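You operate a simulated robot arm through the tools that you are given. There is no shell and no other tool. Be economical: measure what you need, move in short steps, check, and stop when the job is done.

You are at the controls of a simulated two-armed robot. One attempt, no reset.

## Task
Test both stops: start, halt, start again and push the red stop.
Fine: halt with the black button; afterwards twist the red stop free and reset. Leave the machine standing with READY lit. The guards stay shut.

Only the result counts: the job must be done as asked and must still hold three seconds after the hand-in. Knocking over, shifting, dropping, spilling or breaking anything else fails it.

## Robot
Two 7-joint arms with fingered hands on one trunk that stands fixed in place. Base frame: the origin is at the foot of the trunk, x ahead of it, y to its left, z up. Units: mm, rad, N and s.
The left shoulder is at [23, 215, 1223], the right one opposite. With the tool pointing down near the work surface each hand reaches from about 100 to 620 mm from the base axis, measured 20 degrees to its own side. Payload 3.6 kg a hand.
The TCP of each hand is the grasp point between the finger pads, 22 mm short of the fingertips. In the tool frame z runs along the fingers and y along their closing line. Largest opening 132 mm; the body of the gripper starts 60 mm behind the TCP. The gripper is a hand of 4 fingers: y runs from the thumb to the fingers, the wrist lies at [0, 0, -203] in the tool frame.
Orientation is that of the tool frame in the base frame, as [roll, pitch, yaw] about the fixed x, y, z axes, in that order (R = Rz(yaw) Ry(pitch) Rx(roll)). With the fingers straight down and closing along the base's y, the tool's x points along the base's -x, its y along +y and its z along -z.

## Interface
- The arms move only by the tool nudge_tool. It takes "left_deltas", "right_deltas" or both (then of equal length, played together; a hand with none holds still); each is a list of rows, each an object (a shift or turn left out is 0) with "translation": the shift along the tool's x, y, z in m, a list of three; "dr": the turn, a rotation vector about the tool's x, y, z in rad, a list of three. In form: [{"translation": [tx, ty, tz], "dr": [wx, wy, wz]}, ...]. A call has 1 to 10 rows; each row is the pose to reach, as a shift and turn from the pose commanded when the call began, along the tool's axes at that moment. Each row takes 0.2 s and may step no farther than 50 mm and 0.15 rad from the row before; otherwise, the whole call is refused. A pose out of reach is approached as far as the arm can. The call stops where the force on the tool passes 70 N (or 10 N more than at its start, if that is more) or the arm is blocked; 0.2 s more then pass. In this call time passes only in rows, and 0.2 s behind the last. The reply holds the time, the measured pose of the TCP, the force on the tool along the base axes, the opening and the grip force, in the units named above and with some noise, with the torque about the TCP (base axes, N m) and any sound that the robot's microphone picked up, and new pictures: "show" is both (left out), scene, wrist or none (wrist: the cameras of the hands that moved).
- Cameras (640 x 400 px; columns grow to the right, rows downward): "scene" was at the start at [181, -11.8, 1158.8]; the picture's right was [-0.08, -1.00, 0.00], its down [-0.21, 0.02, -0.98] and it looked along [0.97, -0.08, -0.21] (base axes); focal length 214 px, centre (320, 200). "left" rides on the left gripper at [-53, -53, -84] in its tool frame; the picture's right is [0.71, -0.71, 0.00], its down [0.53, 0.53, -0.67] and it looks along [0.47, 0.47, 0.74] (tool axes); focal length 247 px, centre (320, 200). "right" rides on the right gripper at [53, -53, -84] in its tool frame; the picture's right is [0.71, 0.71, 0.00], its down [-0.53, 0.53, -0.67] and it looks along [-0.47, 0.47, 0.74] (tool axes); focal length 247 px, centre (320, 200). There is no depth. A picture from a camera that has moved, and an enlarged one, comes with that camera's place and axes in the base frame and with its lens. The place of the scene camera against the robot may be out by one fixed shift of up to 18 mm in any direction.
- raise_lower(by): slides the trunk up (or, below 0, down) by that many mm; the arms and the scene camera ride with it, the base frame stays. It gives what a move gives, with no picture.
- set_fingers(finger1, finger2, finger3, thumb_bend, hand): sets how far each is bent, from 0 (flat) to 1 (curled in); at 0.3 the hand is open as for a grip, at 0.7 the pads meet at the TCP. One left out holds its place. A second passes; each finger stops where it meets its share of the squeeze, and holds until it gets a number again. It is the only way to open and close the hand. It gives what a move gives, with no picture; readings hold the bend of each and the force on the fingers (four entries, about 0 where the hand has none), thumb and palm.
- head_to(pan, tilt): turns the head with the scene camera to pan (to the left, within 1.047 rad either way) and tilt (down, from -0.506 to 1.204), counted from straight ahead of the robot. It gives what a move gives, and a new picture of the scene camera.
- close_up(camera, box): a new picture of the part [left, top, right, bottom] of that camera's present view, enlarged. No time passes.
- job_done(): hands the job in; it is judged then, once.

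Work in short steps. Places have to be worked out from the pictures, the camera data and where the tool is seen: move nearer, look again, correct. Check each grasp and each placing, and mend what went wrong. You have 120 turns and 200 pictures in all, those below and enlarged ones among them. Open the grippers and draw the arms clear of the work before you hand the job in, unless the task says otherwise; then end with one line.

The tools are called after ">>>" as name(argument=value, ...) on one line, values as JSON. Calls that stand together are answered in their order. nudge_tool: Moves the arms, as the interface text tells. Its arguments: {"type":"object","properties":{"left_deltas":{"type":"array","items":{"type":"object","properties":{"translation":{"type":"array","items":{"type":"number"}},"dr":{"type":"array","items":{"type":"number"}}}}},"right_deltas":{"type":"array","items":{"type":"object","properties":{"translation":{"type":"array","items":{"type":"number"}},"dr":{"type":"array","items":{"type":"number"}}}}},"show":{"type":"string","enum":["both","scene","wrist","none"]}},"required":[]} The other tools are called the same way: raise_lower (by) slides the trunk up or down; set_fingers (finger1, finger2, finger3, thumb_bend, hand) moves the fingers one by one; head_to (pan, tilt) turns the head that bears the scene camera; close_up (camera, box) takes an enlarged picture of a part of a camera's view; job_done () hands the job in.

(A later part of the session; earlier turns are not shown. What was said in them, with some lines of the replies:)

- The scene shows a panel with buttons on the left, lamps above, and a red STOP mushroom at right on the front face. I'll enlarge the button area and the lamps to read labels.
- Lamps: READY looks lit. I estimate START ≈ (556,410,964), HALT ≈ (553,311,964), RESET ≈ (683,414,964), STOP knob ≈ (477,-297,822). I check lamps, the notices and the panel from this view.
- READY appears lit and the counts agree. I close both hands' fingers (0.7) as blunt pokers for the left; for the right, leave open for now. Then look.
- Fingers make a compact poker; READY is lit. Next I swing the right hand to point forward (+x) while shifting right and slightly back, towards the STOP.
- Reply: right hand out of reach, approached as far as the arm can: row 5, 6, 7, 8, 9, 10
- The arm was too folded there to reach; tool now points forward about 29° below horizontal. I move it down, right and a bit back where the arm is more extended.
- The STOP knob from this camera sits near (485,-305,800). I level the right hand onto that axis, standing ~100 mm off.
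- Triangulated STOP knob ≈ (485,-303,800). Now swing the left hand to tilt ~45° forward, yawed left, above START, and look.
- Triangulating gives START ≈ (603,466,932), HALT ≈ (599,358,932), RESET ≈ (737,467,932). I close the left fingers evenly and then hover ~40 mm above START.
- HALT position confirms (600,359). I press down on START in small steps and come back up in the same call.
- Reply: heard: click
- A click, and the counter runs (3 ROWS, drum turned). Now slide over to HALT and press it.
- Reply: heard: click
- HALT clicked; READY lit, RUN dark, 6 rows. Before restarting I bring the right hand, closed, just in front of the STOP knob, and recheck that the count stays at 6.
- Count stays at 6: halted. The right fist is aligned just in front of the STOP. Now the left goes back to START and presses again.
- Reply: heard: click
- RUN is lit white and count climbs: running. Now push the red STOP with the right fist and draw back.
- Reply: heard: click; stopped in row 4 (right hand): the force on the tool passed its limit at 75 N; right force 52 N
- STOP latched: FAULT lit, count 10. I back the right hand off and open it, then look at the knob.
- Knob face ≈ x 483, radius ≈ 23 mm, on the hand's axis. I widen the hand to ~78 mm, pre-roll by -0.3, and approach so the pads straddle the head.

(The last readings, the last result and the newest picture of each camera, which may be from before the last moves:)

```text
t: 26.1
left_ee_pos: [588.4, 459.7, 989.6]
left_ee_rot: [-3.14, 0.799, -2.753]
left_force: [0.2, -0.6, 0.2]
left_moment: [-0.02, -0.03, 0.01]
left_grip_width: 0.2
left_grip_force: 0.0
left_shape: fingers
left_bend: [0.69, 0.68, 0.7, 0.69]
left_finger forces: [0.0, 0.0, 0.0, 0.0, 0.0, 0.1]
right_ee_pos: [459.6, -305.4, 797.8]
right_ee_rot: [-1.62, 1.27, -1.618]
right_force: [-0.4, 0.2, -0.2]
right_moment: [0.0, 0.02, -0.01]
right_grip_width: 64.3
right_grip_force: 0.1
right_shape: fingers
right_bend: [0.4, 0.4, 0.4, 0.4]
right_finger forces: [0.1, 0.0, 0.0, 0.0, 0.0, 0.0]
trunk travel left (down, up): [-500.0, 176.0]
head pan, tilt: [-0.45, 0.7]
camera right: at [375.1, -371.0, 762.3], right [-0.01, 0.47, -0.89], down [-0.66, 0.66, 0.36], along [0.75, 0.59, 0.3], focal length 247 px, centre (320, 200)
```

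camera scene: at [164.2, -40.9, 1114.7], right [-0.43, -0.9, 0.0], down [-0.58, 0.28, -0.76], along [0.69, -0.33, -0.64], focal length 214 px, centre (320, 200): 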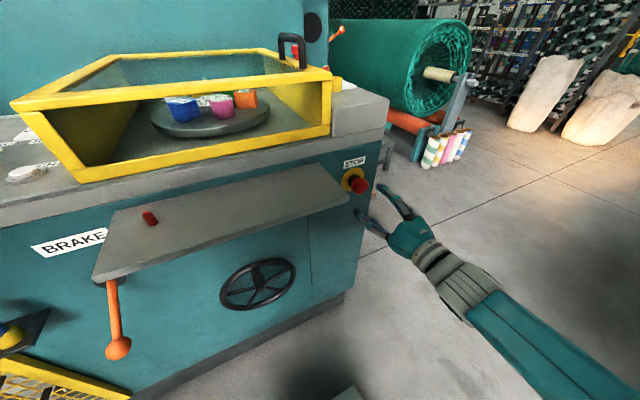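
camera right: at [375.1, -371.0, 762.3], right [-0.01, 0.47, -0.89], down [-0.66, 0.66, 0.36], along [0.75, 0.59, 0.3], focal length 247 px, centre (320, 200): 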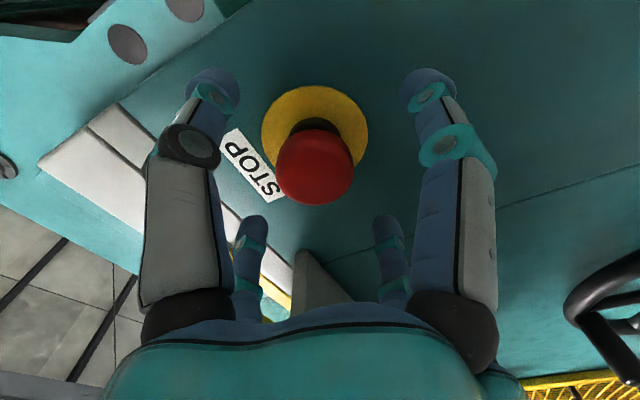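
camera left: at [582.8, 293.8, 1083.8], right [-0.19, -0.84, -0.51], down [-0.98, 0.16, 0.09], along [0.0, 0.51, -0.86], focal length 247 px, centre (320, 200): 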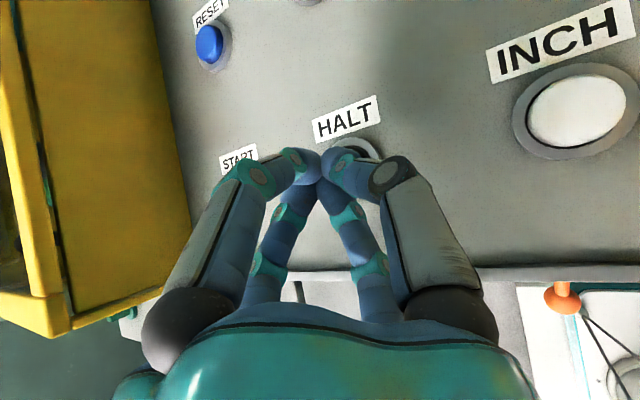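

Knob sits right on the hand axis. Advance 30 mm so the pads straddle the head, then close.

>>> nudge_tool(right_deltas=[{"translation": [0, 0, 0.015]}, {"translation": [0, 0, 0.03]}], show="wrist")

>>> set_fingers(hand="right", finger1=0.6, finger2=0.6, finger3=0.6, thumb_bend=0.6)

>>> close_up(camera="right", box=[160, 40, 480, 240])

```text
t: 26.8
left_ee_pos: [587.3, 459.5, 990.3]
left_ee_rot: [3.141, 0.799, -2.753]
left_force: [0.9, -0.3, -0.6]
left_moment: [0.01, -0.01, 0.03]
left_grip_width: 0.1
left_grip_force: 0.0
left_shape: fingers
left_bend: [0.69, 0.68, 0.7, 0.69]
left_finger forces: [0.0, 0.0, 0.1, 0.0, 0.0, 0.1]
right_ee_pos: [490.9, -306.9, 796.1]
right_ee_rot: [-1.616, 1.271, -1.614]
right_force: [0.3, 0.2, 0.4]
right_moment: [0.01, 0.01, 0.02]
right_grip_width: 64.4
right_grip_force: 0.1
right_shape: fingers
right_bend: [0.4, 0.4, 0.4, 0.4]
right_finger forces: [0.1, 0.0, 0.0, 0.1, 0.0, 0.1]
trunk travel left (down, up): [-500.0, 176.0]
head pan, tilt: [-0.45, 0.7]
camera right: at [405.8, -371.1, 761.5], right [-0.01, 0.47, -0.88], down [-0.66, 0.66, 0.36], along [0.75, 0.59, 0.3], focal length 247 px, centre (320, 200)
```

right: 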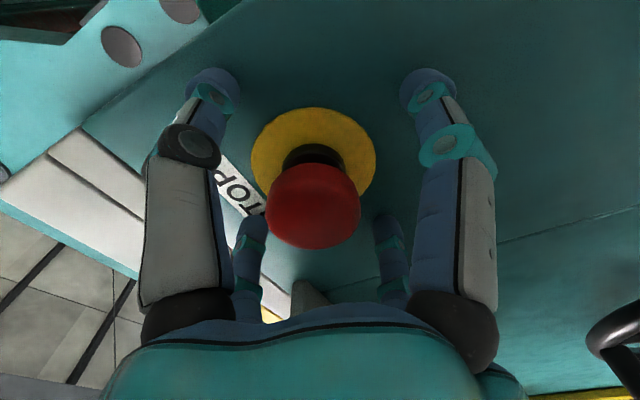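

```text
t: 27.8
left_ee_pos: [587.1, 460.3, 991.6]
left_ee_rot: [-3.142, 0.799, -2.752]
left_force: [0.3, 0.2, -0.9]
left_moment: [0.02, -0.03, -0.02]
left_grip_width: 0.0
left_grip_force: 0.0
left_shape: fingers
left_bend: [0.69, 0.68, 0.7, 0.69]
left_finger forces: [0.0, 0.1, 0.0, 0.1, 0.0, 0.0]
right_ee_pos: [490.1, -305.7, 795.8]
right_ee_rot: [-1.616, 1.271, -1.613]
right_force: [-0.3, 0.4, 0.1]
right_moment: [-0.01, -0.01, 0.03]
right_grip_width: 17.1
right_grip_force: 0.1
right_shape: fingers
right_bend: [0.6, 0.6, 0.6, 0.6]
right_finger forces: [0.0, 0.0, 0.1, 0.1, 0.1, 0.0]
trunk travel left (down, up): [-500.0, 176.0]
head pan, tilt: [-0.45, 0.7]
```

```text
2.00 times, centred on (320, 140) of right
camera zoom: at [405.7, -371.0, 761.6], right [-0.01, 0.47, -0.88], down [-0.66, 0.66, 0.36], along [0.75, 0.59, 0.3], focal length 494 px, centre (320, 320)
```

zoom: 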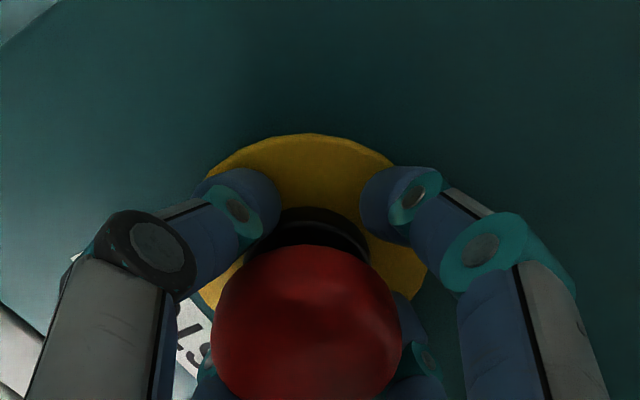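

No contact at 0.6: the tips closed behind the head around the neck. I reopen, back off 20 mm and close again.

>>> set_fingers(hand="right", finger1=0.4, finger2=0.4, finger3=0.4, thumb_bend=0.4)

>>> nudge_tool(right_deltas=[{"translation": [0, 0, -0.02]}], show="none")

>>> set_fingers(hand="right", finger1=0.65, finger2=0.65, finger3=0.65, thumb_bend=0.65)

>>> close_up(camera="right", box=[160, 40, 480, 240])

```text
t: 28.8
left_ee_pos: [586.8, 460.5, 990.2]
left_ee_rot: [-3.141, 0.8, -2.753]
left_force: [-0.8, -0.3, -0.5]
left_moment: [0.03, 0.0, 0.03]
left_grip_width: 0.2
left_grip_force: 0.1
left_shape: fingers
left_bend: [0.69, 0.68, 0.7, 0.69]
left_finger forces: [0.1, 0.0, 0.0, 0.0, 0.1, 0.0]
right_ee_pos: [489.9, -305.1, 797.2]
right_ee_rot: [-1.616, 1.271, -1.614]
right_force: [-0.1, 0.3, 0.3]
right_moment: [0.0, -0.02, 0.0]
right_grip_width: 64.5
right_grip_force: 0.0
right_shape: fingers
right_bend: [0.4, 0.4, 0.4, 0.4]
right_finger forces: [0.0, 0.0, 0.0, 0.1, 0.1, 0.0]
trunk travel left (down, up): [-500.0, 176.0]
head pan, tilt: [-0.45, 0.7]
```

```text
t: 29.1
left_ee_pos: [585.9, 460.3, 989.7]
left_ee_rot: [-3.141, 0.798, -2.749]
left_force: [-1.1, 0.3, 0.8]
left_moment: [0.03, 0.02, 0.0]
left_grip_width: 0.0
left_grip_force: 0.0
left_shape: fingers
left_bend: [0.69, 0.68, 0.7, 0.69]
left_finger forces: [0.0, 0.0, 0.1, 0.0, 0.0, 0.1]
right_ee_pos: [469.9, -305.6, 795.4]
right_ee_rot: [-1.614, 1.271, -1.612]
right_force: [0.1, -0.1, -0.5]
right_moment: [0.0, -0.03, 0.01]
right_grip_width: 63.9
right_grip_force: 0.2
right_shape: fingers
right_bend: [0.4, 0.4, 0.4, 0.4]
right_finger forces: [0.0, 0.0, 0.0, 0.1, 0.0, 0.0]
trunk travel left (down, up): [-500.0, 176.0]
head pan, tilt: [-0.45, 0.7]
```

```text
t: 30.1
left_ee_pos: [587.5, 459.8, 990.0]
left_ee_rot: [3.14, 0.8, -2.752]
left_force: [-0.2, -0.3, -0.8]
left_moment: [0.0, -0.01, 0.01]
left_grip_width: 0.0
left_grip_force: 0.0
left_shape: fingers
left_bend: [0.69, 0.68, 0.7, 0.69]
left_finger forces: [0.0, 0.1, 0.1, 0.0, 0.0, 0.0]
right_ee_pos: [470.9, -305.1, 795.3]
right_ee_rot: [-1.61, 1.271, -1.609]
right_force: [1.8, -1.8, 4.6]
right_moment: [0.03, -0.11, -0.03]
right_grip_width: 18.0
right_grip_force: 9.8
right_shape: fingers
right_bend: [0.61, 0.59, 0.57, 0.59]
right_finger forces: [2.6, 3.9, 6.4, 0.0, 7.3, 0.0]
trunk travel left (down, up): [-500.0, 176.0]
head pan, tilt: [-0.45, 0.7]
```

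```text
2.00 times, centred on (320, 140) of right
camera zoom: at [385.7, -370.7, 760.9], right [-0.01, 0.47, -0.88], down [-0.66, 0.66, 0.36], along [0.75, 0.59, 0.3], focal length 494 px, centre (320, 320)
```

zoom: 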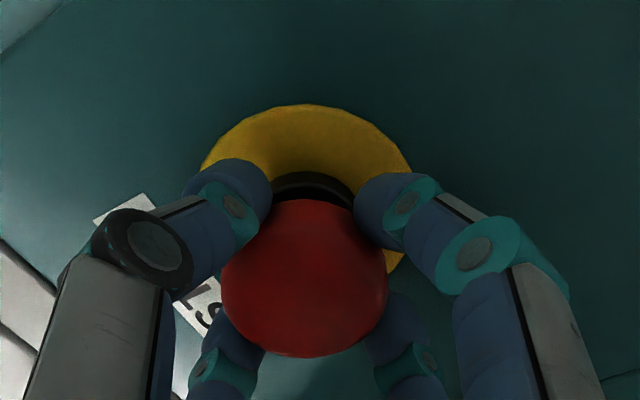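

All four digits now bear on the head. I squeeze more and twist clockwise (+z about the axis) 0.9 rad.

>>> set_fingers(hand="right", finger1=0.75, finger2=0.75, finger3=0.75, thumb_bend=0.75)

>>> nudge_tool(right_deltas=[{"dr": [0, 0, 0.14]}, {"dr": [0, 0, 0.28]}, {"dr": [0, 0, 0.42]}, {"dr": [0, 0, 0.56]}, {"dr": [0, 0, 0.7]}, {"dr": [0, 0, 0.84]}], show="wrist")

```text
t: 31.1
left_ee_pos: [587.0, 459.0, 989.8]
left_ee_rot: [-3.141, 0.801, -2.751]
left_force: [-0.7, 0.4, -0.6]
left_moment: [0.01, 0.0, 0.0]
left_grip_width: 0.0
left_grip_force: 0.0
left_shape: fingers
left_bend: [0.69, 0.68, 0.7, 0.69]
left_finger forces: [0.0, 0.0, 0.0, 0.1, 0.0, 0.0]
right_ee_pos: [469.6, -305.2, 796.0]
right_ee_rot: [-1.614, 1.272, -1.612]
right_force: [1.6, -6.0, 4.6]
right_moment: [0.01, -0.13, -0.07]
right_grip_width: 16.3
right_grip_force: 20.0
right_shape: fingers
right_bend: [0.62, 0.6, 0.56, 0.6]
right_finger forces: [7.0, 8.3, 7.8, 0.0, 17.0, 0.1]
trunk travel left (down, up): [-500.0, 176.0]
head pan, tilt: [-0.45, 0.7]
```

```text
t: 32.5
left_ee_pos: [587.9, 461.8, 989.6]
left_ee_rot: [-3.138, 0.8, -2.75]
left_force: [0.3, -0.1, 0.3]
left_moment: [0.04, 0.01, -0.01]
left_grip_width: 0.1
left_grip_force: 0.1
left_shape: fingers
left_bend: [0.69, 0.68, 0.7, 0.69]
left_finger forces: [0.0, 0.0, 0.1, 0.0, 0.0, 0.0]
right_ee_pos: [470.3, -303.0, 795.7]
right_ee_rot: [1.598, 1.029, 1.598]
right_force: [-4.4, 8.7, 0.7]
right_moment: [-0.07, -0.08, 0.27]
right_grip_width: 15.0
right_grip_force: 21.4
right_shape: fingers
right_bend: [0.62, 0.58, 0.57, 0.62]
right_finger forces: [9.2, 10.7, 7.2, 0.1, 14.6, 0.0]
trunk travel left (down, up): [-500.0, 176.0]
head pan, tilt: [-0.45, 0.7]
camera right: at [385.9, -321.4, 723.1], right [-0.01, 0.97, -0.24], down [-0.66, 0.18, 0.73], along [0.75, 0.16, 0.64], focal length 247 px, centre (320, 200)
```

right: 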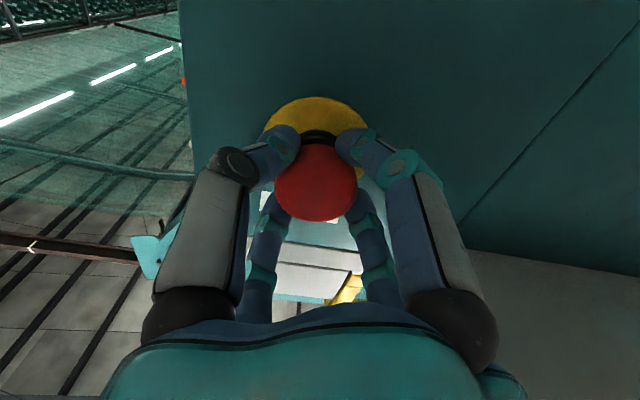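

No click yet and little torque. Continue clockwise another 0.7 rad.

>>> nudge_tool(right_deltas=[{"dr": [0, 0, 0.14]}, {"dr": [0, 0, 0.28]}, {"dr": [0, 0, 0.42]}, {"dr": [0, 0, 0.56]}, {"dr": [0, 0, 0.7]}], show="wrist")

>>> head_to(pan=0.1, tilt=0.3)

```text
t: 33.8
left_ee_pos: [589.0, 459.2, 988.7]
left_ee_rot: [3.139, 0.798, -2.752]
left_force: [-0.9, -0.5, -1.1]
left_moment: [0.0, -0.01, -0.04]
left_grip_width: 0.0
left_grip_force: 0.0
left_shape: fingers
left_bend: [0.69, 0.68, 0.7, 0.69]
left_finger forces: [0.0, 0.0, 0.0, 0.0, 0.0, 0.0]
right_ee_pos: [470.6, -307.2, 791.4]
right_ee_rot: [1.596, 0.329, 1.578]
right_force: [-3.1, 1.5, -17.8]
right_moment: [-0.83, 0.33, 0.18]
right_grip_width: 11.8
right_grip_force: 24.8
right_shape: fingers
right_bend: [0.61, 0.55, 0.59, 0.65]
right_finger forces: [20.3, 13.9, 4.3, 0.0, 11.0, 0.0]
trunk travel left (down, up): [-500.0, 176.0]
head pan, tilt: [-0.45, 0.7]
camera right: at [384.6, -272.8, 725.5], right [0.01, 0.9, 0.44], down [-0.65, -0.33, 0.68], along [0.76, -0.3, 0.58], focal length 247 px, centre (320, 200)
```

right: 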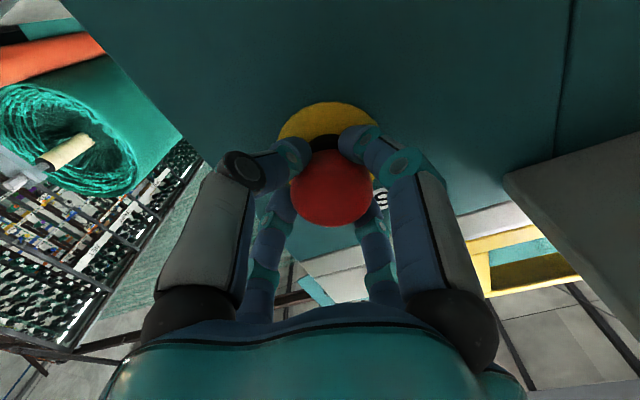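

```text
t: 34.7
left_ee_pos: [589.3, 459.5, 989.6]
left_ee_rot: [3.141, 0.799, -2.755]
left_force: [-0.2, 0.6, -0.4]
left_moment: [0.02, 0.0, -0.01]
left_grip_width: 0.3
left_grip_force: 0.0
left_shape: fingers
left_bend: [0.69, 0.68, 0.7, 0.69]
left_finger forces: [0.0, 0.1, 0.0, 0.0, 0.1, 0.0]
right_ee_pos: [470.0, -308.0, 791.3]
right_ee_rot: [1.598, 0.331, 1.578]
right_force: [-3.3, -2.3, -19.4]
right_moment: [-0.8, 0.35, 0.12]
right_grip_width: 11.8
right_grip_force: 24.7
right_shape: fingers
right_bend: [0.61, 0.55, 0.59, 0.65]
right_finger forces: [20.0, 13.0, 5.1, 0.0, 11.9, 0.0]
trunk travel left (down, up): [-500.0, 176.0]
head pan, tilt: [0.099, 0.3]
camera scene: at [181.9, 4.2, 1150.4], right [0.1, -1.0, 0.0], down [-0.3, -0.03, -0.95], along [0.95, 0.09, -0.3], focal length 214 px, centre (320, 200)
```

scene: 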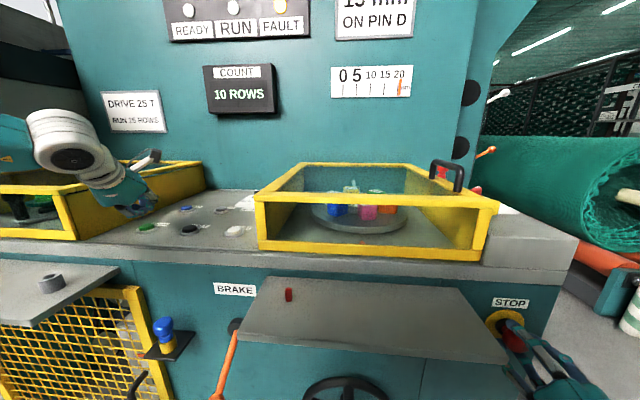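

Torque has risen to 0.8 N·m with no click. I push a bit further the same way.

>>> nudge_tool(right_deltas=[{"translation": [-0.003, 0.0, 0], "dr": [0, 0, 0.12]}, {"translation": [-0.003, 0.0, 0], "dr": [0, 0, 0.24]}, {"translation": [-0.003, 0.0, 0], "dr": [0, 0, 0.36]}], show="wrist")

```text
t: 35.5
left_ee_pos: [588.9, 459.1, 989.6]
left_ee_rot: [3.14, 0.798, -2.755]
left_force: [0.3, -0.1, -0.1]
left_moment: [0.03, 0.04, -0.02]
left_grip_width: 0.2
left_grip_force: 0.1
left_shape: fingers
left_bend: [0.69, 0.68, 0.7, 0.69]
left_finger forces: [0.0, 0.0, 0.0, 0.1, 0.1, 0.0]
right_ee_pos: [470.7, -309.5, 793.0]
right_ee_rot: [1.596, -0.032, 1.57]
right_force: [-2.4, -3.1, -21.4]
right_moment: [-1.05, 0.38, 0.12]
right_grip_width: 17.3
right_grip_force: 26.8
right_shape: fingers
right_bend: [0.58, 0.56, 0.62, 0.65]
right_finger forces: [21.0, 11.5, 3.4, 0.1, 18.4, 0.1]
trunk travel left (down, up): [-500.0, 176.0]
head pan, tilt: [0.099, 0.3]
camera right: at [385.2, -253.5, 742.9], right [0.02, 0.69, 0.73], down [-0.66, -0.54, 0.53], along [0.75, -0.49, 0.44], focal length 247 px, centre (320, 200)
```

right: 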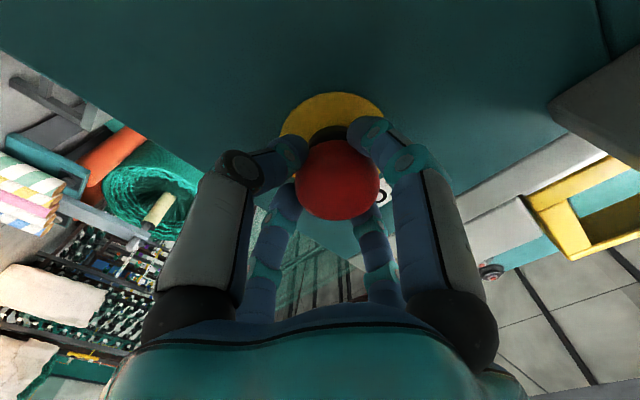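

Torque saturates near 1 N·m without release, so probably an end stop/slip. I now twist the other way, keeping the grip, listening for a click.

>>> nudge_tool(right_deltas=[{"translation": [0.003, -0.004, 0], "dr": [0, 0, -0.14]}, {"translation": [0.003, -0.004, 0], "dr": [0, 0, -0.28]}, {"translation": [0.003, -0.004, 0], "dr": [0, 0, -0.42]}, {"translation": [0.003, -0.004, 0], "dr": [0, 0, -0.56]}, {"translation": [0.003, -0.004, 0], "dr": [0, 0, -0.7]}, {"translation": [0.003, -0.004, 0], "dr": [0, 0, -0.84]}, {"translation": [0.003, -0.004, 0], "dr": [0, 0, -0.98]}], show="wrist")

```text
t: 37.1
left_ee_pos: [586.8, 458.9, 990.9]
left_ee_rot: [3.14, 0.799, -2.752]
left_force: [0.3, -0.7, 0.2]
left_moment: [-0.01, 0.01, 0.03]
left_grip_width: 0.0
left_grip_force: 0.1
left_shape: fingers
left_bend: [0.69, 0.68, 0.7, 0.69]
left_finger forces: [0.1, 0.0, 0.0, 0.1, 0.0, 0.1]
right_ee_pos: [470.2, -307.4, 791.2]
right_ee_rot: [1.598, 0.951, 1.589]
right_force: [-2.5, -13.1, 2.2]
right_moment: [0.12, -0.26, -0.43]
right_grip_width: 9.2
right_grip_force: 18.0
right_shape: fingers
right_bend: [0.63, 0.56, 0.56, 0.65]
right_finger forces: [6.4, 9.0, 10.5, 0.0, 11.0, 0.1]
trunk travel left (down, up): [-500.0, 176.0]
head pan, tilt: [0.099, 0.3]
camera right: at [385.0, -318.4, 717.8], right [0.0, 0.99, -0.17], down [-0.66, 0.12, 0.74], along [0.75, 0.11, 0.65], focal length 247 px, centre (320, 200)
```

right: 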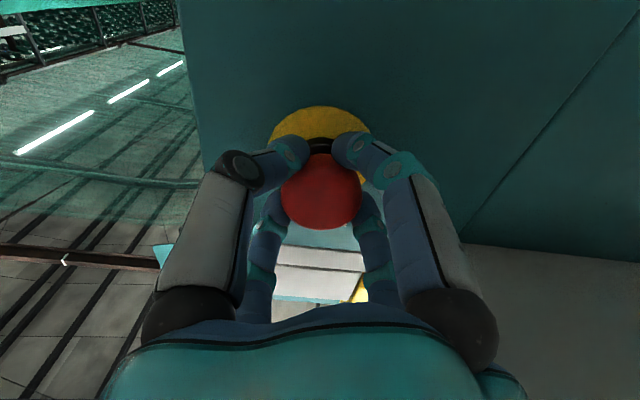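

Torque dropped to ~0, the knob follows the hand. Continue counter-clockwise 1.26 rad.

>>> nudge_tool(right_deltas=[{"dr": [0, 0, -0.14]}, {"dr": [0, 0, -0.28]}, {"dr": [0, 0, -0.42]}, {"dr": [0, 0, -0.56]}, {"dr": [0, 0, -0.7]}, {"dr": [0, 0, -0.84]}, {"dr": [0, 0, -0.98]}, {"dr": [0, 0, -1.12]}, {"dr": [0, 0, -1.26]}], show="wrist")

```text
t: 39.1
left_ee_pos: [587.1, 458.7, 991.8]
left_ee_rot: [3.14, 0.801, -2.753]
left_force: [-0.2, -0.1, -0.7]
left_moment: [0.0, -0.07, -0.01]
left_grip_width: 0.0
left_grip_force: 0.0
left_shape: fingers
left_bend: [0.69, 0.68, 0.7, 0.69]
left_finger forces: [0.1, 0.0, 0.0, 0.1, 0.0, 0.0]
right_ee_pos: [469.5, -310.1, 790.4]
right_ee_rot: [-1.596, 0.93, -1.596]
right_force: [-3.2, -22.2, 6.4]
right_moment: [0.58, -0.28, -0.56]
right_grip_width: 12.4
right_grip_force: 22.8
right_shape: fingers
right_bend: [0.65, 0.61, 0.54, 0.62]
right_finger forces: [4.4, 4.9, 10.9, 0.0, 25.1, 0.0]
trunk travel left (down, up): [-500.0, 176.0]
head pan, tilt: [0.099, 0.3]
camera right: at [384.8, -382.5, 780.9], right [-0.01, 0.15, -0.99], down [-0.66, 0.74, 0.12], along [0.75, 0.66, 0.09], focal length 247 px, centre (320, 200)
```

right: 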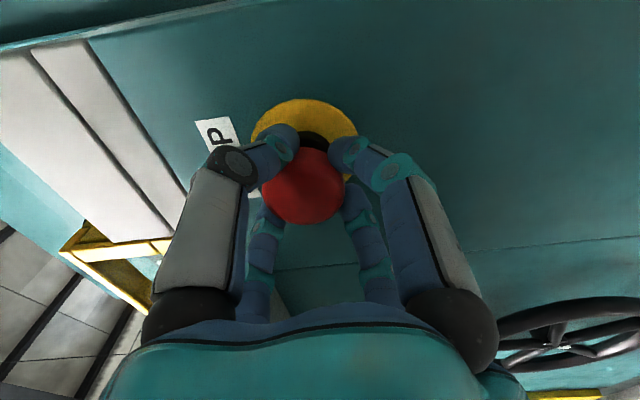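

Torque again builds without a click. I release and back off to see whether the head has popped out.

>>> set_fingers(hand="right", finger1=0.4, finger2=0.4, finger3=0.4, thumb_bend=0.4)

>>> close_up(camera="right", box=[160, 40, 480, 240])

```text
t: 40.1
left_ee_pos: [587.5, 459.4, 989.1]
left_ee_rot: [3.14, 0.8, -2.751]
left_force: [-0.7, -0.7, 0.6]
left_moment: [-0.01, 0.01, 0.01]
left_grip_width: 0.0
left_grip_force: 0.0
left_shape: fingers
left_bend: [0.69, 0.68, 0.7, 0.69]
left_finger forces: [0.0, 0.1, 0.0, 0.0, 0.0, 0.0]
right_ee_pos: [470.5, -305.3, 793.2]
right_ee_rot: [-1.595, 0.928, -1.588]
right_force: [-0.8, -0.2, -0.1]
right_moment: [0.03, -0.04, 0.0]
right_grip_width: 64.5
right_grip_force: 0.1
right_shape: fingers
right_bend: [0.4, 0.4, 0.4, 0.4]
right_finger forces: [0.0, 0.0, 0.0, 0.1, 0.0, 0.0]
trunk travel left (down, up): [-500.0, 176.0]
head pan, tilt: [0.099, 0.3]
```

```text
2.00 times, centred on (320, 140) of right
camera zoom: at [386.8, -378.9, 782.0], right [-0.01, 0.14, -0.99], down [-0.67, 0.74, 0.12], along [0.74, 0.66, 0.09], focal length 494 px, centre (320, 320)
```

zoom: 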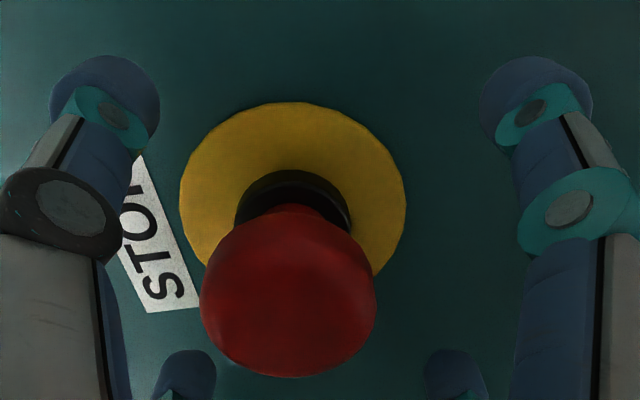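

Unclear. I back the hand off and view the knob from the same head pose as the initial picture for comparison.

>>> nudge_tool(right_deltas=[{"translation": [0, 0, -0.045]}, {"translation": [0, 0, -0.09]}, {"translation": [0, 0, -0.1], "dr": [0, 0, 0.14]}], show="wrist")

>>> head_to(pan=-0.084, tilt=0.213)

>>> close_up(camera="scene", box=[380, 270, 540, 370])

```text
t: 40.9
left_ee_pos: [587.6, 459.9, 990.3]
left_ee_rot: [-3.141, 0.8, -2.75]
left_force: [0.9, 0.7, -0.6]
left_moment: [-0.03, -0.03, 0.02]
left_grip_width: 0.0
left_grip_force: 0.1
left_shape: fingers
left_bend: [0.69, 0.68, 0.7, 0.69]
left_finger forces: [0.0, 0.0, 0.0, 0.0, 0.0, 0.0]
right_ee_pos: [369.6, -304.8, 794.0]
right_ee_rot: [-1.598, 1.072, -1.594]
right_force: [0.0, -0.1, 0.3]
right_moment: [0.02, 0.02, 0.0]
right_grip_width: 64.5
right_grip_force: 0.1
right_shape: fingers
right_bend: [0.4, 0.4, 0.4, 0.4]
right_finger forces: [0.0, 0.0, 0.1, 0.0, 0.0, 0.1]
trunk travel left (down, up): [-500.0, 176.0]
head pan, tilt: [0.099, 0.3]
camera right: at [286.0, -376.0, 773.3], right [-0.01, 0.28, -0.96], down [-0.67, 0.71, 0.22], along [0.75, 0.64, 0.18], focal length 247 px, centre (320, 200)
```

right: 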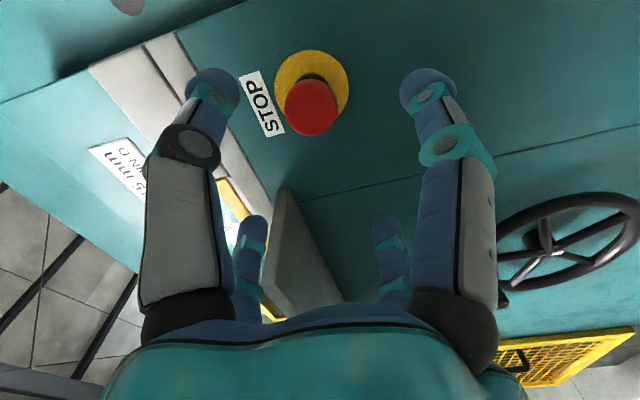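

```text
t: 41.6
left_ee_pos: [587.9, 458.9, 990.4]
left_ee_rot: [3.141, 0.799, -2.751]
left_force: [-0.9, 0.3, 0.1]
left_moment: [0.0, -0.03, -0.01]
left_grip_width: 0.0
left_grip_force: 0.1
left_shape: fingers
left_bend: [0.69, 0.68, 0.7, 0.69]
left_finger forces: [0.1, 0.0, 0.0, 0.0, 0.0, 0.1]
right_ee_pos: [371.8, -304.7, 793.5]
right_ee_rot: [-1.598, 1.072, -1.595]
right_force: [0.9, 0.2, 0.9]
right_moment: [0.02, 0.0, 0.01]
right_grip_width: 64.4
right_grip_force: 0.1
right_shape: fingers
right_bend: [0.4, 0.4, 0.4, 0.4]
right_finger forces: [0.1, 0.0, 0.1, 0.1, 0.0, 0.0]
trunk travel left (down, up): [-500.0, 176.0]
head pan, tilt: [-0.084, 0.213]
camera scene: at [180.5, -11.8, 1158.9], right [-0.08, -1.0, 0.0], down [-0.21, 0.02, -0.98], along [0.97, -0.08, -0.21], focal length 214 px, centre (320, 200)
```

scene: 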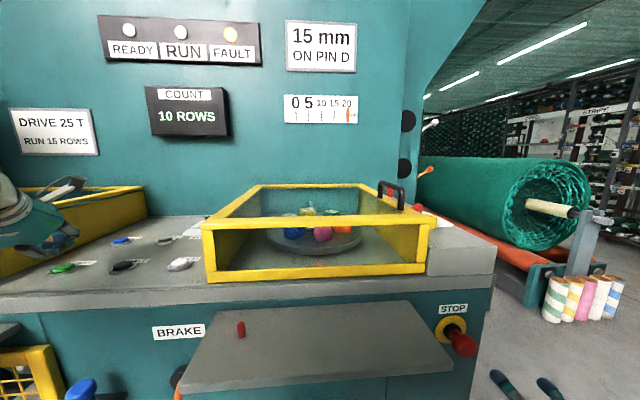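

```text
4.00 times, centred on (460, 320) of scene
camera zoom: at [180.5, -11.8, 1158.9], right [-0.08, -1.0, 0.0], down [-0.21, 0.02, -0.98], along [0.97, -0.08, -0.21], focal length 858 px, centre (-240, -280)
```

zoom: 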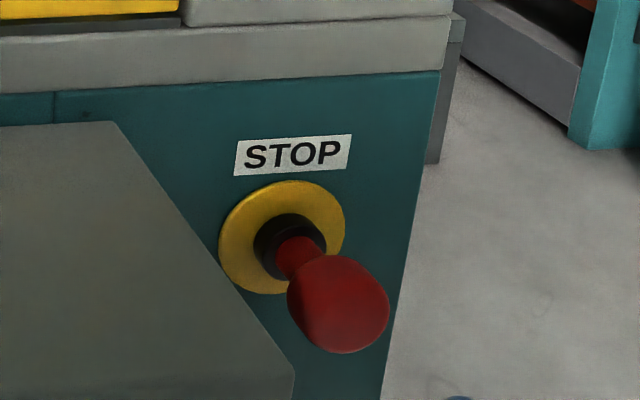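

The knob looks exactly as at the start, i.e. popped out: released. RESET at ~(737,467,932) is near full reach, so I lift the left hand 120 mm, then lower the trunk 120 mm to bring the shoulder level down.

>>> nudge_tool(left_deltas=[{"translation": [-0.0287, 0, -0.0279], "dr": [0, -0.1, 0]}, {"translation": [-0.0574, 0, -0.0557], "dr": [0, -0.2, 0]}, {"translation": [-0.086, 0, -0.0836], "dr": [0, -0.25, 0]}], show="none")

>>> raise_lower(by=-120)

>>> head_to(pan=0.5, tilt=0.3)

>>> close_up(camera="left", box=[0, 0, 640, 400])

```text
t: 42.4
left_ee_pos: [587.9, 459.1, 1110.0]
left_ee_rot: [-3.141, 1.05, -2.75]
left_force: [0.1, -0.4, 0.6]
left_moment: [-0.02, 0.01, -0.01]
left_grip_width: 0.0
left_grip_force: 0.0
left_shape: fingers
left_bend: [0.69, 0.68, 0.7, 0.69]
left_finger forces: [0.1, 0.0, 0.0, 0.1, 0.1, 0.0]
right_ee_pos: [370.6, -305.9, 794.2]
right_ee_rot: [-1.597, 1.07, -1.594]
right_force: [0.5, 0.1, 0.9]
right_moment: [0.01, 0.01, 0.0]
right_grip_width: 64.0
right_grip_force: 0.1
right_shape: fingers
right_bend: [0.4, 0.4, 0.4, 0.4]
right_finger forces: [0.0, 0.2, 0.0, 0.1, 0.0, 0.0]
trunk travel left (down, up): [-500.0, 176.0]
head pan, tilt: [-0.084, 0.213]
```

```text
t: 43.9
left_ee_pos: [587.8, 459.6, 990.1]
left_ee_rot: [-3.141, 1.048, -2.752]
left_force: [-0.1, -0.4, -0.4]
left_moment: [0.04, -0.02, 0.0]
left_grip_width: 0.1
left_grip_force: 0.1
left_shape: fingers
left_bend: [0.69, 0.68, 0.7, 0.69]
left_finger forces: [0.0, 0.0, 0.1, 0.0, 0.0, 0.0]
right_ee_pos: [371.0, -305.7, 674.5]
right_ee_rot: [-1.597, 1.072, -1.593]
right_force: [0.0, -0.1, 0.1]
right_moment: [0.0, 0.02, 0.01]
right_grip_width: 64.3
right_grip_force: 0.1
right_shape: fingers
right_bend: [0.4, 0.4, 0.4, 0.4]
right_finger forces: [0.0, 0.1, 0.1, 0.0, 0.1, 0.0]
trunk travel left (down, up): [-380.0, 296.0]
head pan, tilt: [-0.084, 0.213]
```

```text
t: 44.9
left_ee_pos: [587.0, 460.3, 989.4]
left_ee_rot: [-3.141, 1.048, -2.752]
left_force: [0.5, 0.3, -0.8]
left_moment: [-0.01, -0.01, 0.04]
left_grip_width: 0.0
left_grip_force: 0.0
left_shape: fingers
left_bend: [0.69, 0.68, 0.7, 0.69]
left_finger forces: [0.0, 0.0, 0.1, 0.1, 0.0, 0.0]
right_ee_pos: [369.3, -307.0, 675.3]
right_ee_rot: [-1.598, 1.07, -1.595]
right_force: [-0.1, 0.0, -0.7]
right_moment: [0.01, -0.02, 0.01]
right_grip_width: 64.3
right_grip_force: 0.1
right_shape: fingers
right_bend: [0.4, 0.4, 0.4, 0.4]
right_finger forces: [0.0, 0.0, 0.0, 0.0, 0.0, 0.0]
trunk travel left (down, up): [-380.0, 296.0]
head pan, tilt: [0.499, 0.3]
camera scene: at [170.8, 40.6, 1028.2], right [0.48, -0.88, 0.0], down [-0.26, -0.14, -0.96], along [0.84, 0.46, -0.3], focal length 214 px, centre (320, 200)
```

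scene: 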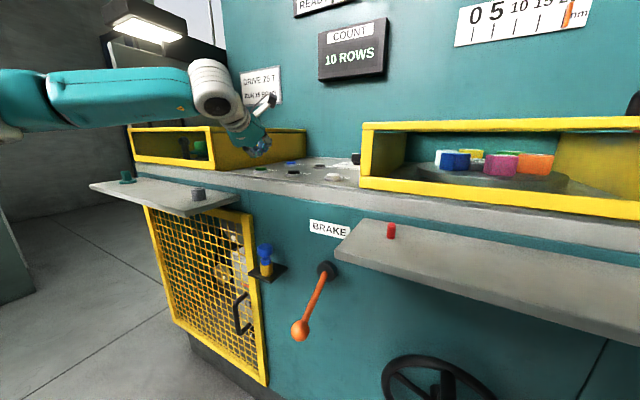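

```text
1.00 times, centred on (320, 200) of left (not enlarged: the box is as wide or as high as the picture)
camera zoom: at [565.1, 393.0, 1079.5], right [-0.06, -0.79, -0.61], down [-0.98, 0.17, -0.12], along [0.2, 0.59, -0.78], focal length 247 px, centre (320, 200)
```

zoom: 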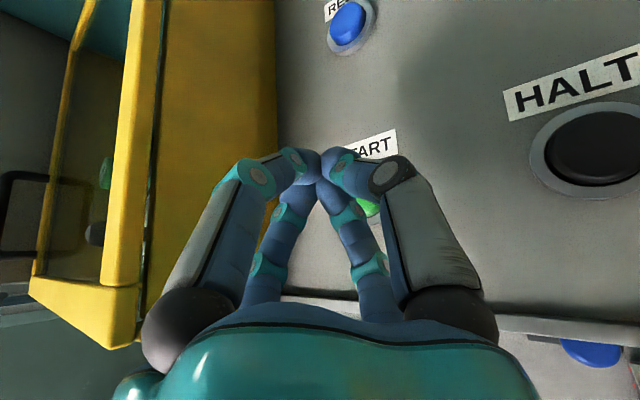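

RESET confirmed ≈ (739,467,932). Move the left hand to hover ~40 mm above it.

>>> nudge_tool(left_deltas=[{"translation": [-0.0144, -0.0127, 0.0275]}, {"translation": [-0.0288, -0.0255, 0.055]}, {"translation": [-0.0431, -0.0382, 0.0825]}, {"translation": [-0.0575, -0.0509, 0.11]}], show="both")

```text
t: 45.9
left_ee_pos: [721.1, 460.6, 985.1]
left_ee_rot: [3.137, 1.048, -2.754]
left_force: [0.9, 1.1, 0.4]
left_moment: [0.01, -0.04, 0.0]
left_grip_width: 0.1
left_grip_force: 0.1
left_shape: fingers
left_bend: [0.69, 0.68, 0.7, 0.69]
left_finger forces: [0.1, 0.0, 0.1, 0.0, 0.0, 0.0]
right_ee_pos: [370.4, -305.1, 674.2]
right_ee_rot: [-1.601, 1.073, -1.595]
right_force: [-0.7, -0.4, -0.6]
right_moment: [-0.03, 0.01, 0.0]
right_grip_width: 64.2
right_grip_force: 0.1
right_shape: fingers
right_bend: [0.4, 0.4, 0.4, 0.4]
right_finger forces: [0.0, 0.0, 0.0, 0.1, 0.0, 0.0]
trunk travel left (down, up): [-380.0, 296.0]
head pan, tilt: [0.499, 0.3]
camera scene: at [171.2, 40.5, 1028.1], right [0.48, -0.88, 0.0], down [-0.26, -0.14, -0.95], along [0.84, 0.46, -0.3], focal length 214 px, centre (320, 200)
camera left: at [699.6, 392.8, 1075.1], right [-0.06, -0.79, -0.61], down [-0.98, 0.17, -0.12], along [0.2, 0.59, -0.78], focal length 247 px, centre (320, 200)
```

scene: 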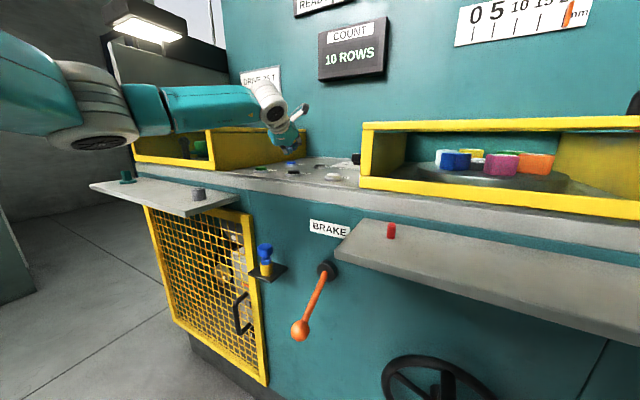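
left: 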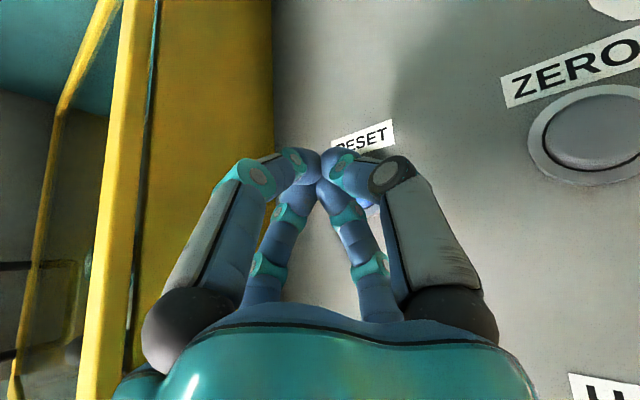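

Reached. Press straight down on RESET and return up, then check lamps.

>>> nudge_tool(left_deltas=[{"translation": [0.026, 0, 0.015]}, {"translation": [0.0347, 0, 0.02]}, {"translation": [0.039, 0, 0.0224]}, {"translation": [0.0425, 0, 0.0244]}, {"translation": [0.0451, 0, 0.0259]}, {"translation": [0.0473, 0, 0.0272]}, {"translation": [0.026, 0, 0.015]}, {"translation": [0, 0, 0]}], show="none")

>>> head_to(pan=0.4, tilt=0.0)

```text
t: 47.7
left_ee_pos: [721.3, 459.3, 982.6]
left_ee_rot: [3.138, 1.043, -2.754]
left_force: [-0.1, -0.6, -0.1]
left_moment: [0.01, 0.01, 0.03]
left_grip_width: 0.0
left_grip_force: 0.0
left_shape: fingers
left_bend: [0.69, 0.68, 0.71, 0.69]
left_finger forces: [0.1, 0.1, 0.1, 0.1, 0.0, 0.0]
right_ee_pos: [370.6, -305.8, 673.8]
right_ee_rot: [-1.6, 1.072, -1.594]
right_force: [0.2, -0.3, 0.0]
right_moment: [-0.01, -0.01, 0.0]
right_grip_width: 64.6
right_grip_force: 0.0
right_shape: fingers
right_bend: [0.4, 0.4, 0.4, 0.4]
right_finger forces: [0.0, 0.0, 0.0, 0.0, 0.0, 0.0]
trunk travel left (down, up): [-380.0, 296.0]
head pan, tilt: [0.499, 0.3]
heard: click
```

```text
t: 48.5
left_ee_pos: [721.2, 459.5, 985.4]
left_ee_rot: [-3.141, 1.047, -2.751]
left_force: [0.2, -0.6, 0.3]
left_moment: [0.01, 0.0, 0.0]
left_grip_width: 0.0
left_grip_force: 0.1
left_shape: fingers
left_bend: [0.69, 0.68, 0.71, 0.69]
left_finger forces: [0.0, 0.1, 0.1, 0.0, 0.0, 0.0]
right_ee_pos: [370.5, -305.7, 674.2]
right_ee_rot: [-1.599, 1.071, -1.596]
right_force: [-0.3, 0.0, 1.1]
right_moment: [-0.01, 0.01, -0.03]
right_grip_width: 64.2
right_grip_force: 0.0
right_shape: fingers
right_bend: [0.4, 0.4, 0.4, 0.4]
right_finger forces: [0.1, 0.1, 0.1, 0.0, 0.0, 0.0]
trunk travel left (down, up): [-380.0, 296.0]
head pan, tilt: [0.4, 0.0]
camera scene: at [171.9, 31.0, 1055.8], right [0.39, -0.92, 0.0], down [0.0, 0.0, -1.0], along [0.92, 0.39, 0.0], focal length 214 px, centre (320, 200)
```

scene: 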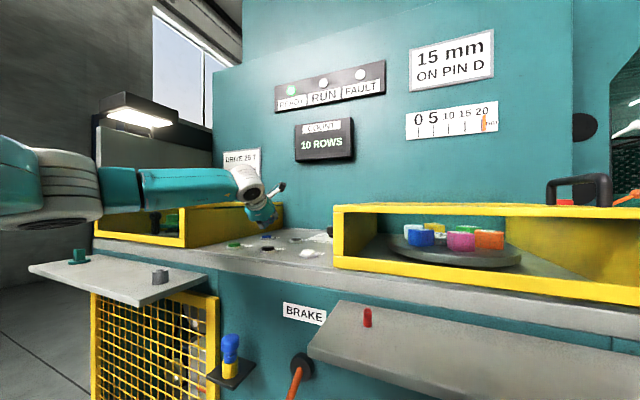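

READY is green again, FAULT dark. I withdraw the left hand back and up along its own axis and the right hand a little further, then open both.

>>> nudge_tool(left_deltas=[{"translation": [-0.02, 0, -0.04]}, {"translation": [-0.04, 0, -0.08]}, {"translation": [-0.05, 0, -0.12]}, {"translation": [-0.06, 0, -0.16]}, {"translation": [-0.07, 0, -0.2]}, {"translation": [-0.08, 0, -0.24]}], show="none")

>>> set_fingers(hand="left", finger1=0.3, finger2=0.3, finger3=0.3, thumb_bend=0.3)

>>> set_fingers(hand="right", finger1=0.3, finger2=0.3, finger3=0.3, thumb_bend=0.3)

>>> head_to(pan=0.2, tilt=0.05)

>>> close_up(camera="scene", box=[180, 40, 360, 152])

>>> head_to(pan=-0.3, tilt=0.5)

```text
t: 49.9
left_ee_pos: [565.1, 397.2, 1173.9]
left_ee_rot: [3.141, 1.05, -2.753]
left_force: [-0.5, -0.2, 0.0]
left_moment: [-0.01, 0.02, 0.0]
left_grip_width: 0.1
left_grip_force: 0.1
left_shape: fingers
left_bend: [0.69, 0.68, 0.71, 0.69]
left_finger forces: [0.1, 0.0, 0.0, 0.0, 0.1, 0.0]
right_ee_pos: [369.6, -305.5, 674.1]
right_ee_rot: [-1.597, 1.073, -1.593]
right_force: [0.0, 0.2, -0.4]
right_moment: [0.01, 0.02, 0.01]
right_grip_width: 64.2
right_grip_force: 0.1
right_shape: fingers
right_bend: [0.4, 0.4, 0.4, 0.4]
right_finger forces: [0.1, 0.0, 0.1, 0.1, 0.1, 0.0]
trunk travel left (down, up): [-380.0, 296.0]
head pan, tilt: [0.4, 0.0]
```

```text
t: 50.9
left_ee_pos: [566.2, 397.1, 1173.9]
left_ee_rot: [-3.141, 1.048, -2.753]
left_force: [0.1, 0.3, -0.3]
left_moment: [-0.01, -0.04, 0.01]
left_grip_width: 87.3
left_grip_force: 0.1
left_shape: fingers
left_bend: [0.3, 0.3, 0.3, 0.3]
left_finger forces: [0.1, 0.0, 0.1, 0.1, 0.1, 0.0]
right_ee_pos: [369.6, -305.5, 674.7]
right_ee_rot: [-1.6, 1.071, -1.595]
right_force: [-0.8, -0.1, 0.8]
right_moment: [-0.01, -0.01, -0.01]
right_grip_width: 64.1
right_grip_force: 0.1
right_shape: fingers
right_bend: [0.4, 0.4, 0.4, 0.4]
right_finger forces: [0.0, 0.0, 0.1, 0.0, 0.0, 0.0]
trunk travel left (down, up): [-380.0, 296.0]
head pan, tilt: [0.4, 0.0]
```

```text
t: 51.9
left_ee_pos: [565.9, 397.2, 1173.2]
left_ee_rot: [3.141, 1.047, -2.753]
left_force: [0.2, -0.8, -0.5]
left_moment: [-0.05, 0.0, -0.03]
left_grip_width: 87.8
left_grip_force: 0.0
left_shape: fingers
left_bend: [0.3, 0.3, 0.3, 0.3]
left_finger forces: [0.1, 0.0, 0.0, 0.0, 0.1, 0.0]
right_ee_pos: [371.6, -306.6, 674.8]
right_ee_rot: [-1.599, 1.072, -1.596]
right_force: [0.8, 1.0, -0.2]
right_moment: [0.01, 0.0, 0.01]
right_grip_width: 87.3
right_grip_force: 0.1
right_shape: fingers
right_bend: [0.3, 0.3, 0.3, 0.3]
right_finger forces: [0.1, 0.0, 0.2, 0.0, 0.0, 0.0]
trunk travel left (down, up): [-380.0, 296.0]
head pan, tilt: [0.4, 0.0]
```

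```text
t: 52.7
left_ee_pos: [565.5, 396.9, 1174.3]
left_ee_rot: [3.141, 1.05, -2.751]
left_force: [0.2, 0.3, 0.1]
left_moment: [0.03, 0.01, -0.01]
left_grip_width: 87.4
left_grip_force: 0.0
left_shape: fingers
left_bend: [0.3, 0.3, 0.3, 0.3]
left_finger forces: [0.1, 0.0, 0.0, 0.1, 0.0, 0.1]
right_ee_pos: [370.6, -306.4, 675.8]
right_ee_rot: [-1.598, 1.072, -1.596]
right_force: [0.1, -0.1, -0.9]
right_moment: [-0.04, -0.02, 0.0]
right_grip_width: 87.4
right_grip_force: 0.0
right_shape: fingers
right_bend: [0.3, 0.3, 0.3, 0.3]
right_finger forces: [0.1, 0.0, 0.1, 0.0, 0.1, 0.0]
trunk travel left (down, up): [-380.0, 296.0]
head pan, tilt: [0.201, 0.051]
camera scene: at [178.1, 14.2, 1051.3], right [0.2, -0.98, 0.0], down [-0.05, -0.01, -1.0], along [0.98, 0.2, -0.05], focal length 214 px, centre (320, 200)
```

scene: 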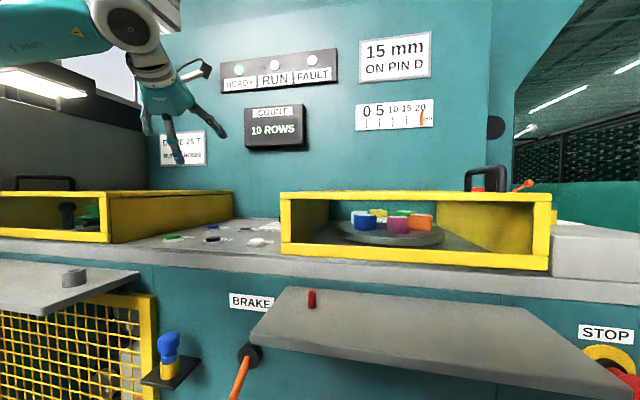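

```text
3.56 times, centred on (270, 96) of scene
camera zoom: at [178.1, 14.2, 1051.3], right [0.2, -0.98, 0.0], down [-0.05, -0.01, -1.0], along [0.98, 0.2, -0.05], focal length 763 px, centre (498, 570)
```

zoom: 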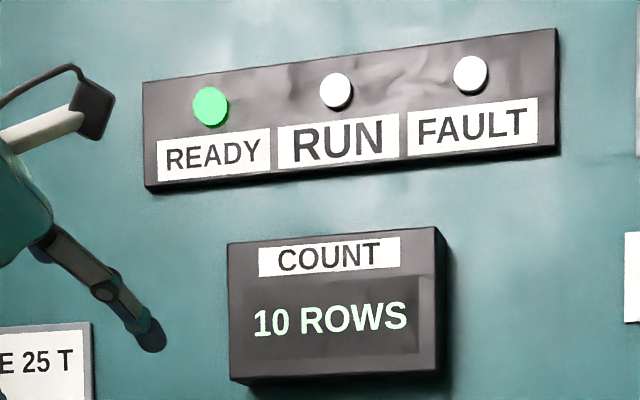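

```text
t: 53.6
left_ee_pos: [565.4, 396.9, 1173.2]
left_ee_rot: [3.141, 1.05, -2.753]
left_force: [-0.4, -0.2, -0.6]
left_moment: [0.03, -0.01, 0.0]
left_grip_width: 87.4
left_grip_force: 0.0
left_shape: fingers
left_bend: [0.3, 0.3, 0.3, 0.3]
left_finger forces: [0.0, 0.0, 0.1, 0.0, 0.1, 0.0]
right_ee_pos: [369.9, -305.6, 674.6]
right_ee_rot: [-1.598, 1.073, -1.594]
right_force: [0.7, 0.5, 0.0]
right_moment: [-0.02, 0.0, -0.01]
right_grip_width: 87.6
right_grip_force: 0.0
right_shape: fingers
right_bend: [0.3, 0.3, 0.3, 0.3]
right_finger forces: [0.0, 0.0, 0.1, 0.1, 0.0, 0.1]
trunk travel left (down, up): [-380.0, 296.0]
head pan, tilt: [-0.3, 0.499]
camera scene: at [175.7, -30.8, 1009.8], right [-0.3, -0.96, 0.0], down [-0.46, 0.14, -0.88], along [0.84, -0.26, -0.48], focal length 214 px, centre (320, 200)
```

scene: 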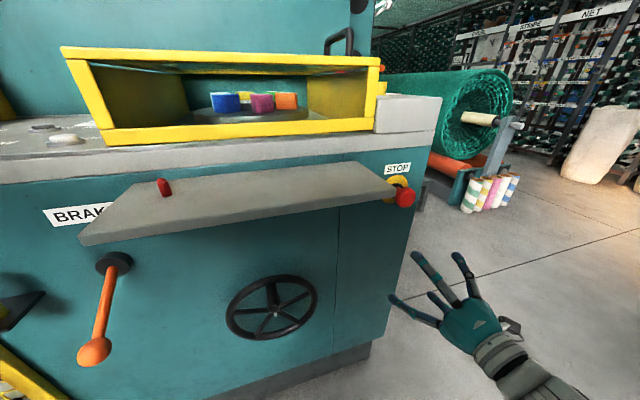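

READY is lit, RUN and FAULT are dark, and the count holds at 10. The guards are shut, the STOP knob is out, and both hands are open and clear, so I hand in.

>>> job_done()

```text
The job is handed in.
```

Both stops were tested: the machine was started, halted with the black button, started again and stopped with the red stop. The stop was then twisted free and reset, and the machine is standing with READY lit and the guards shut.
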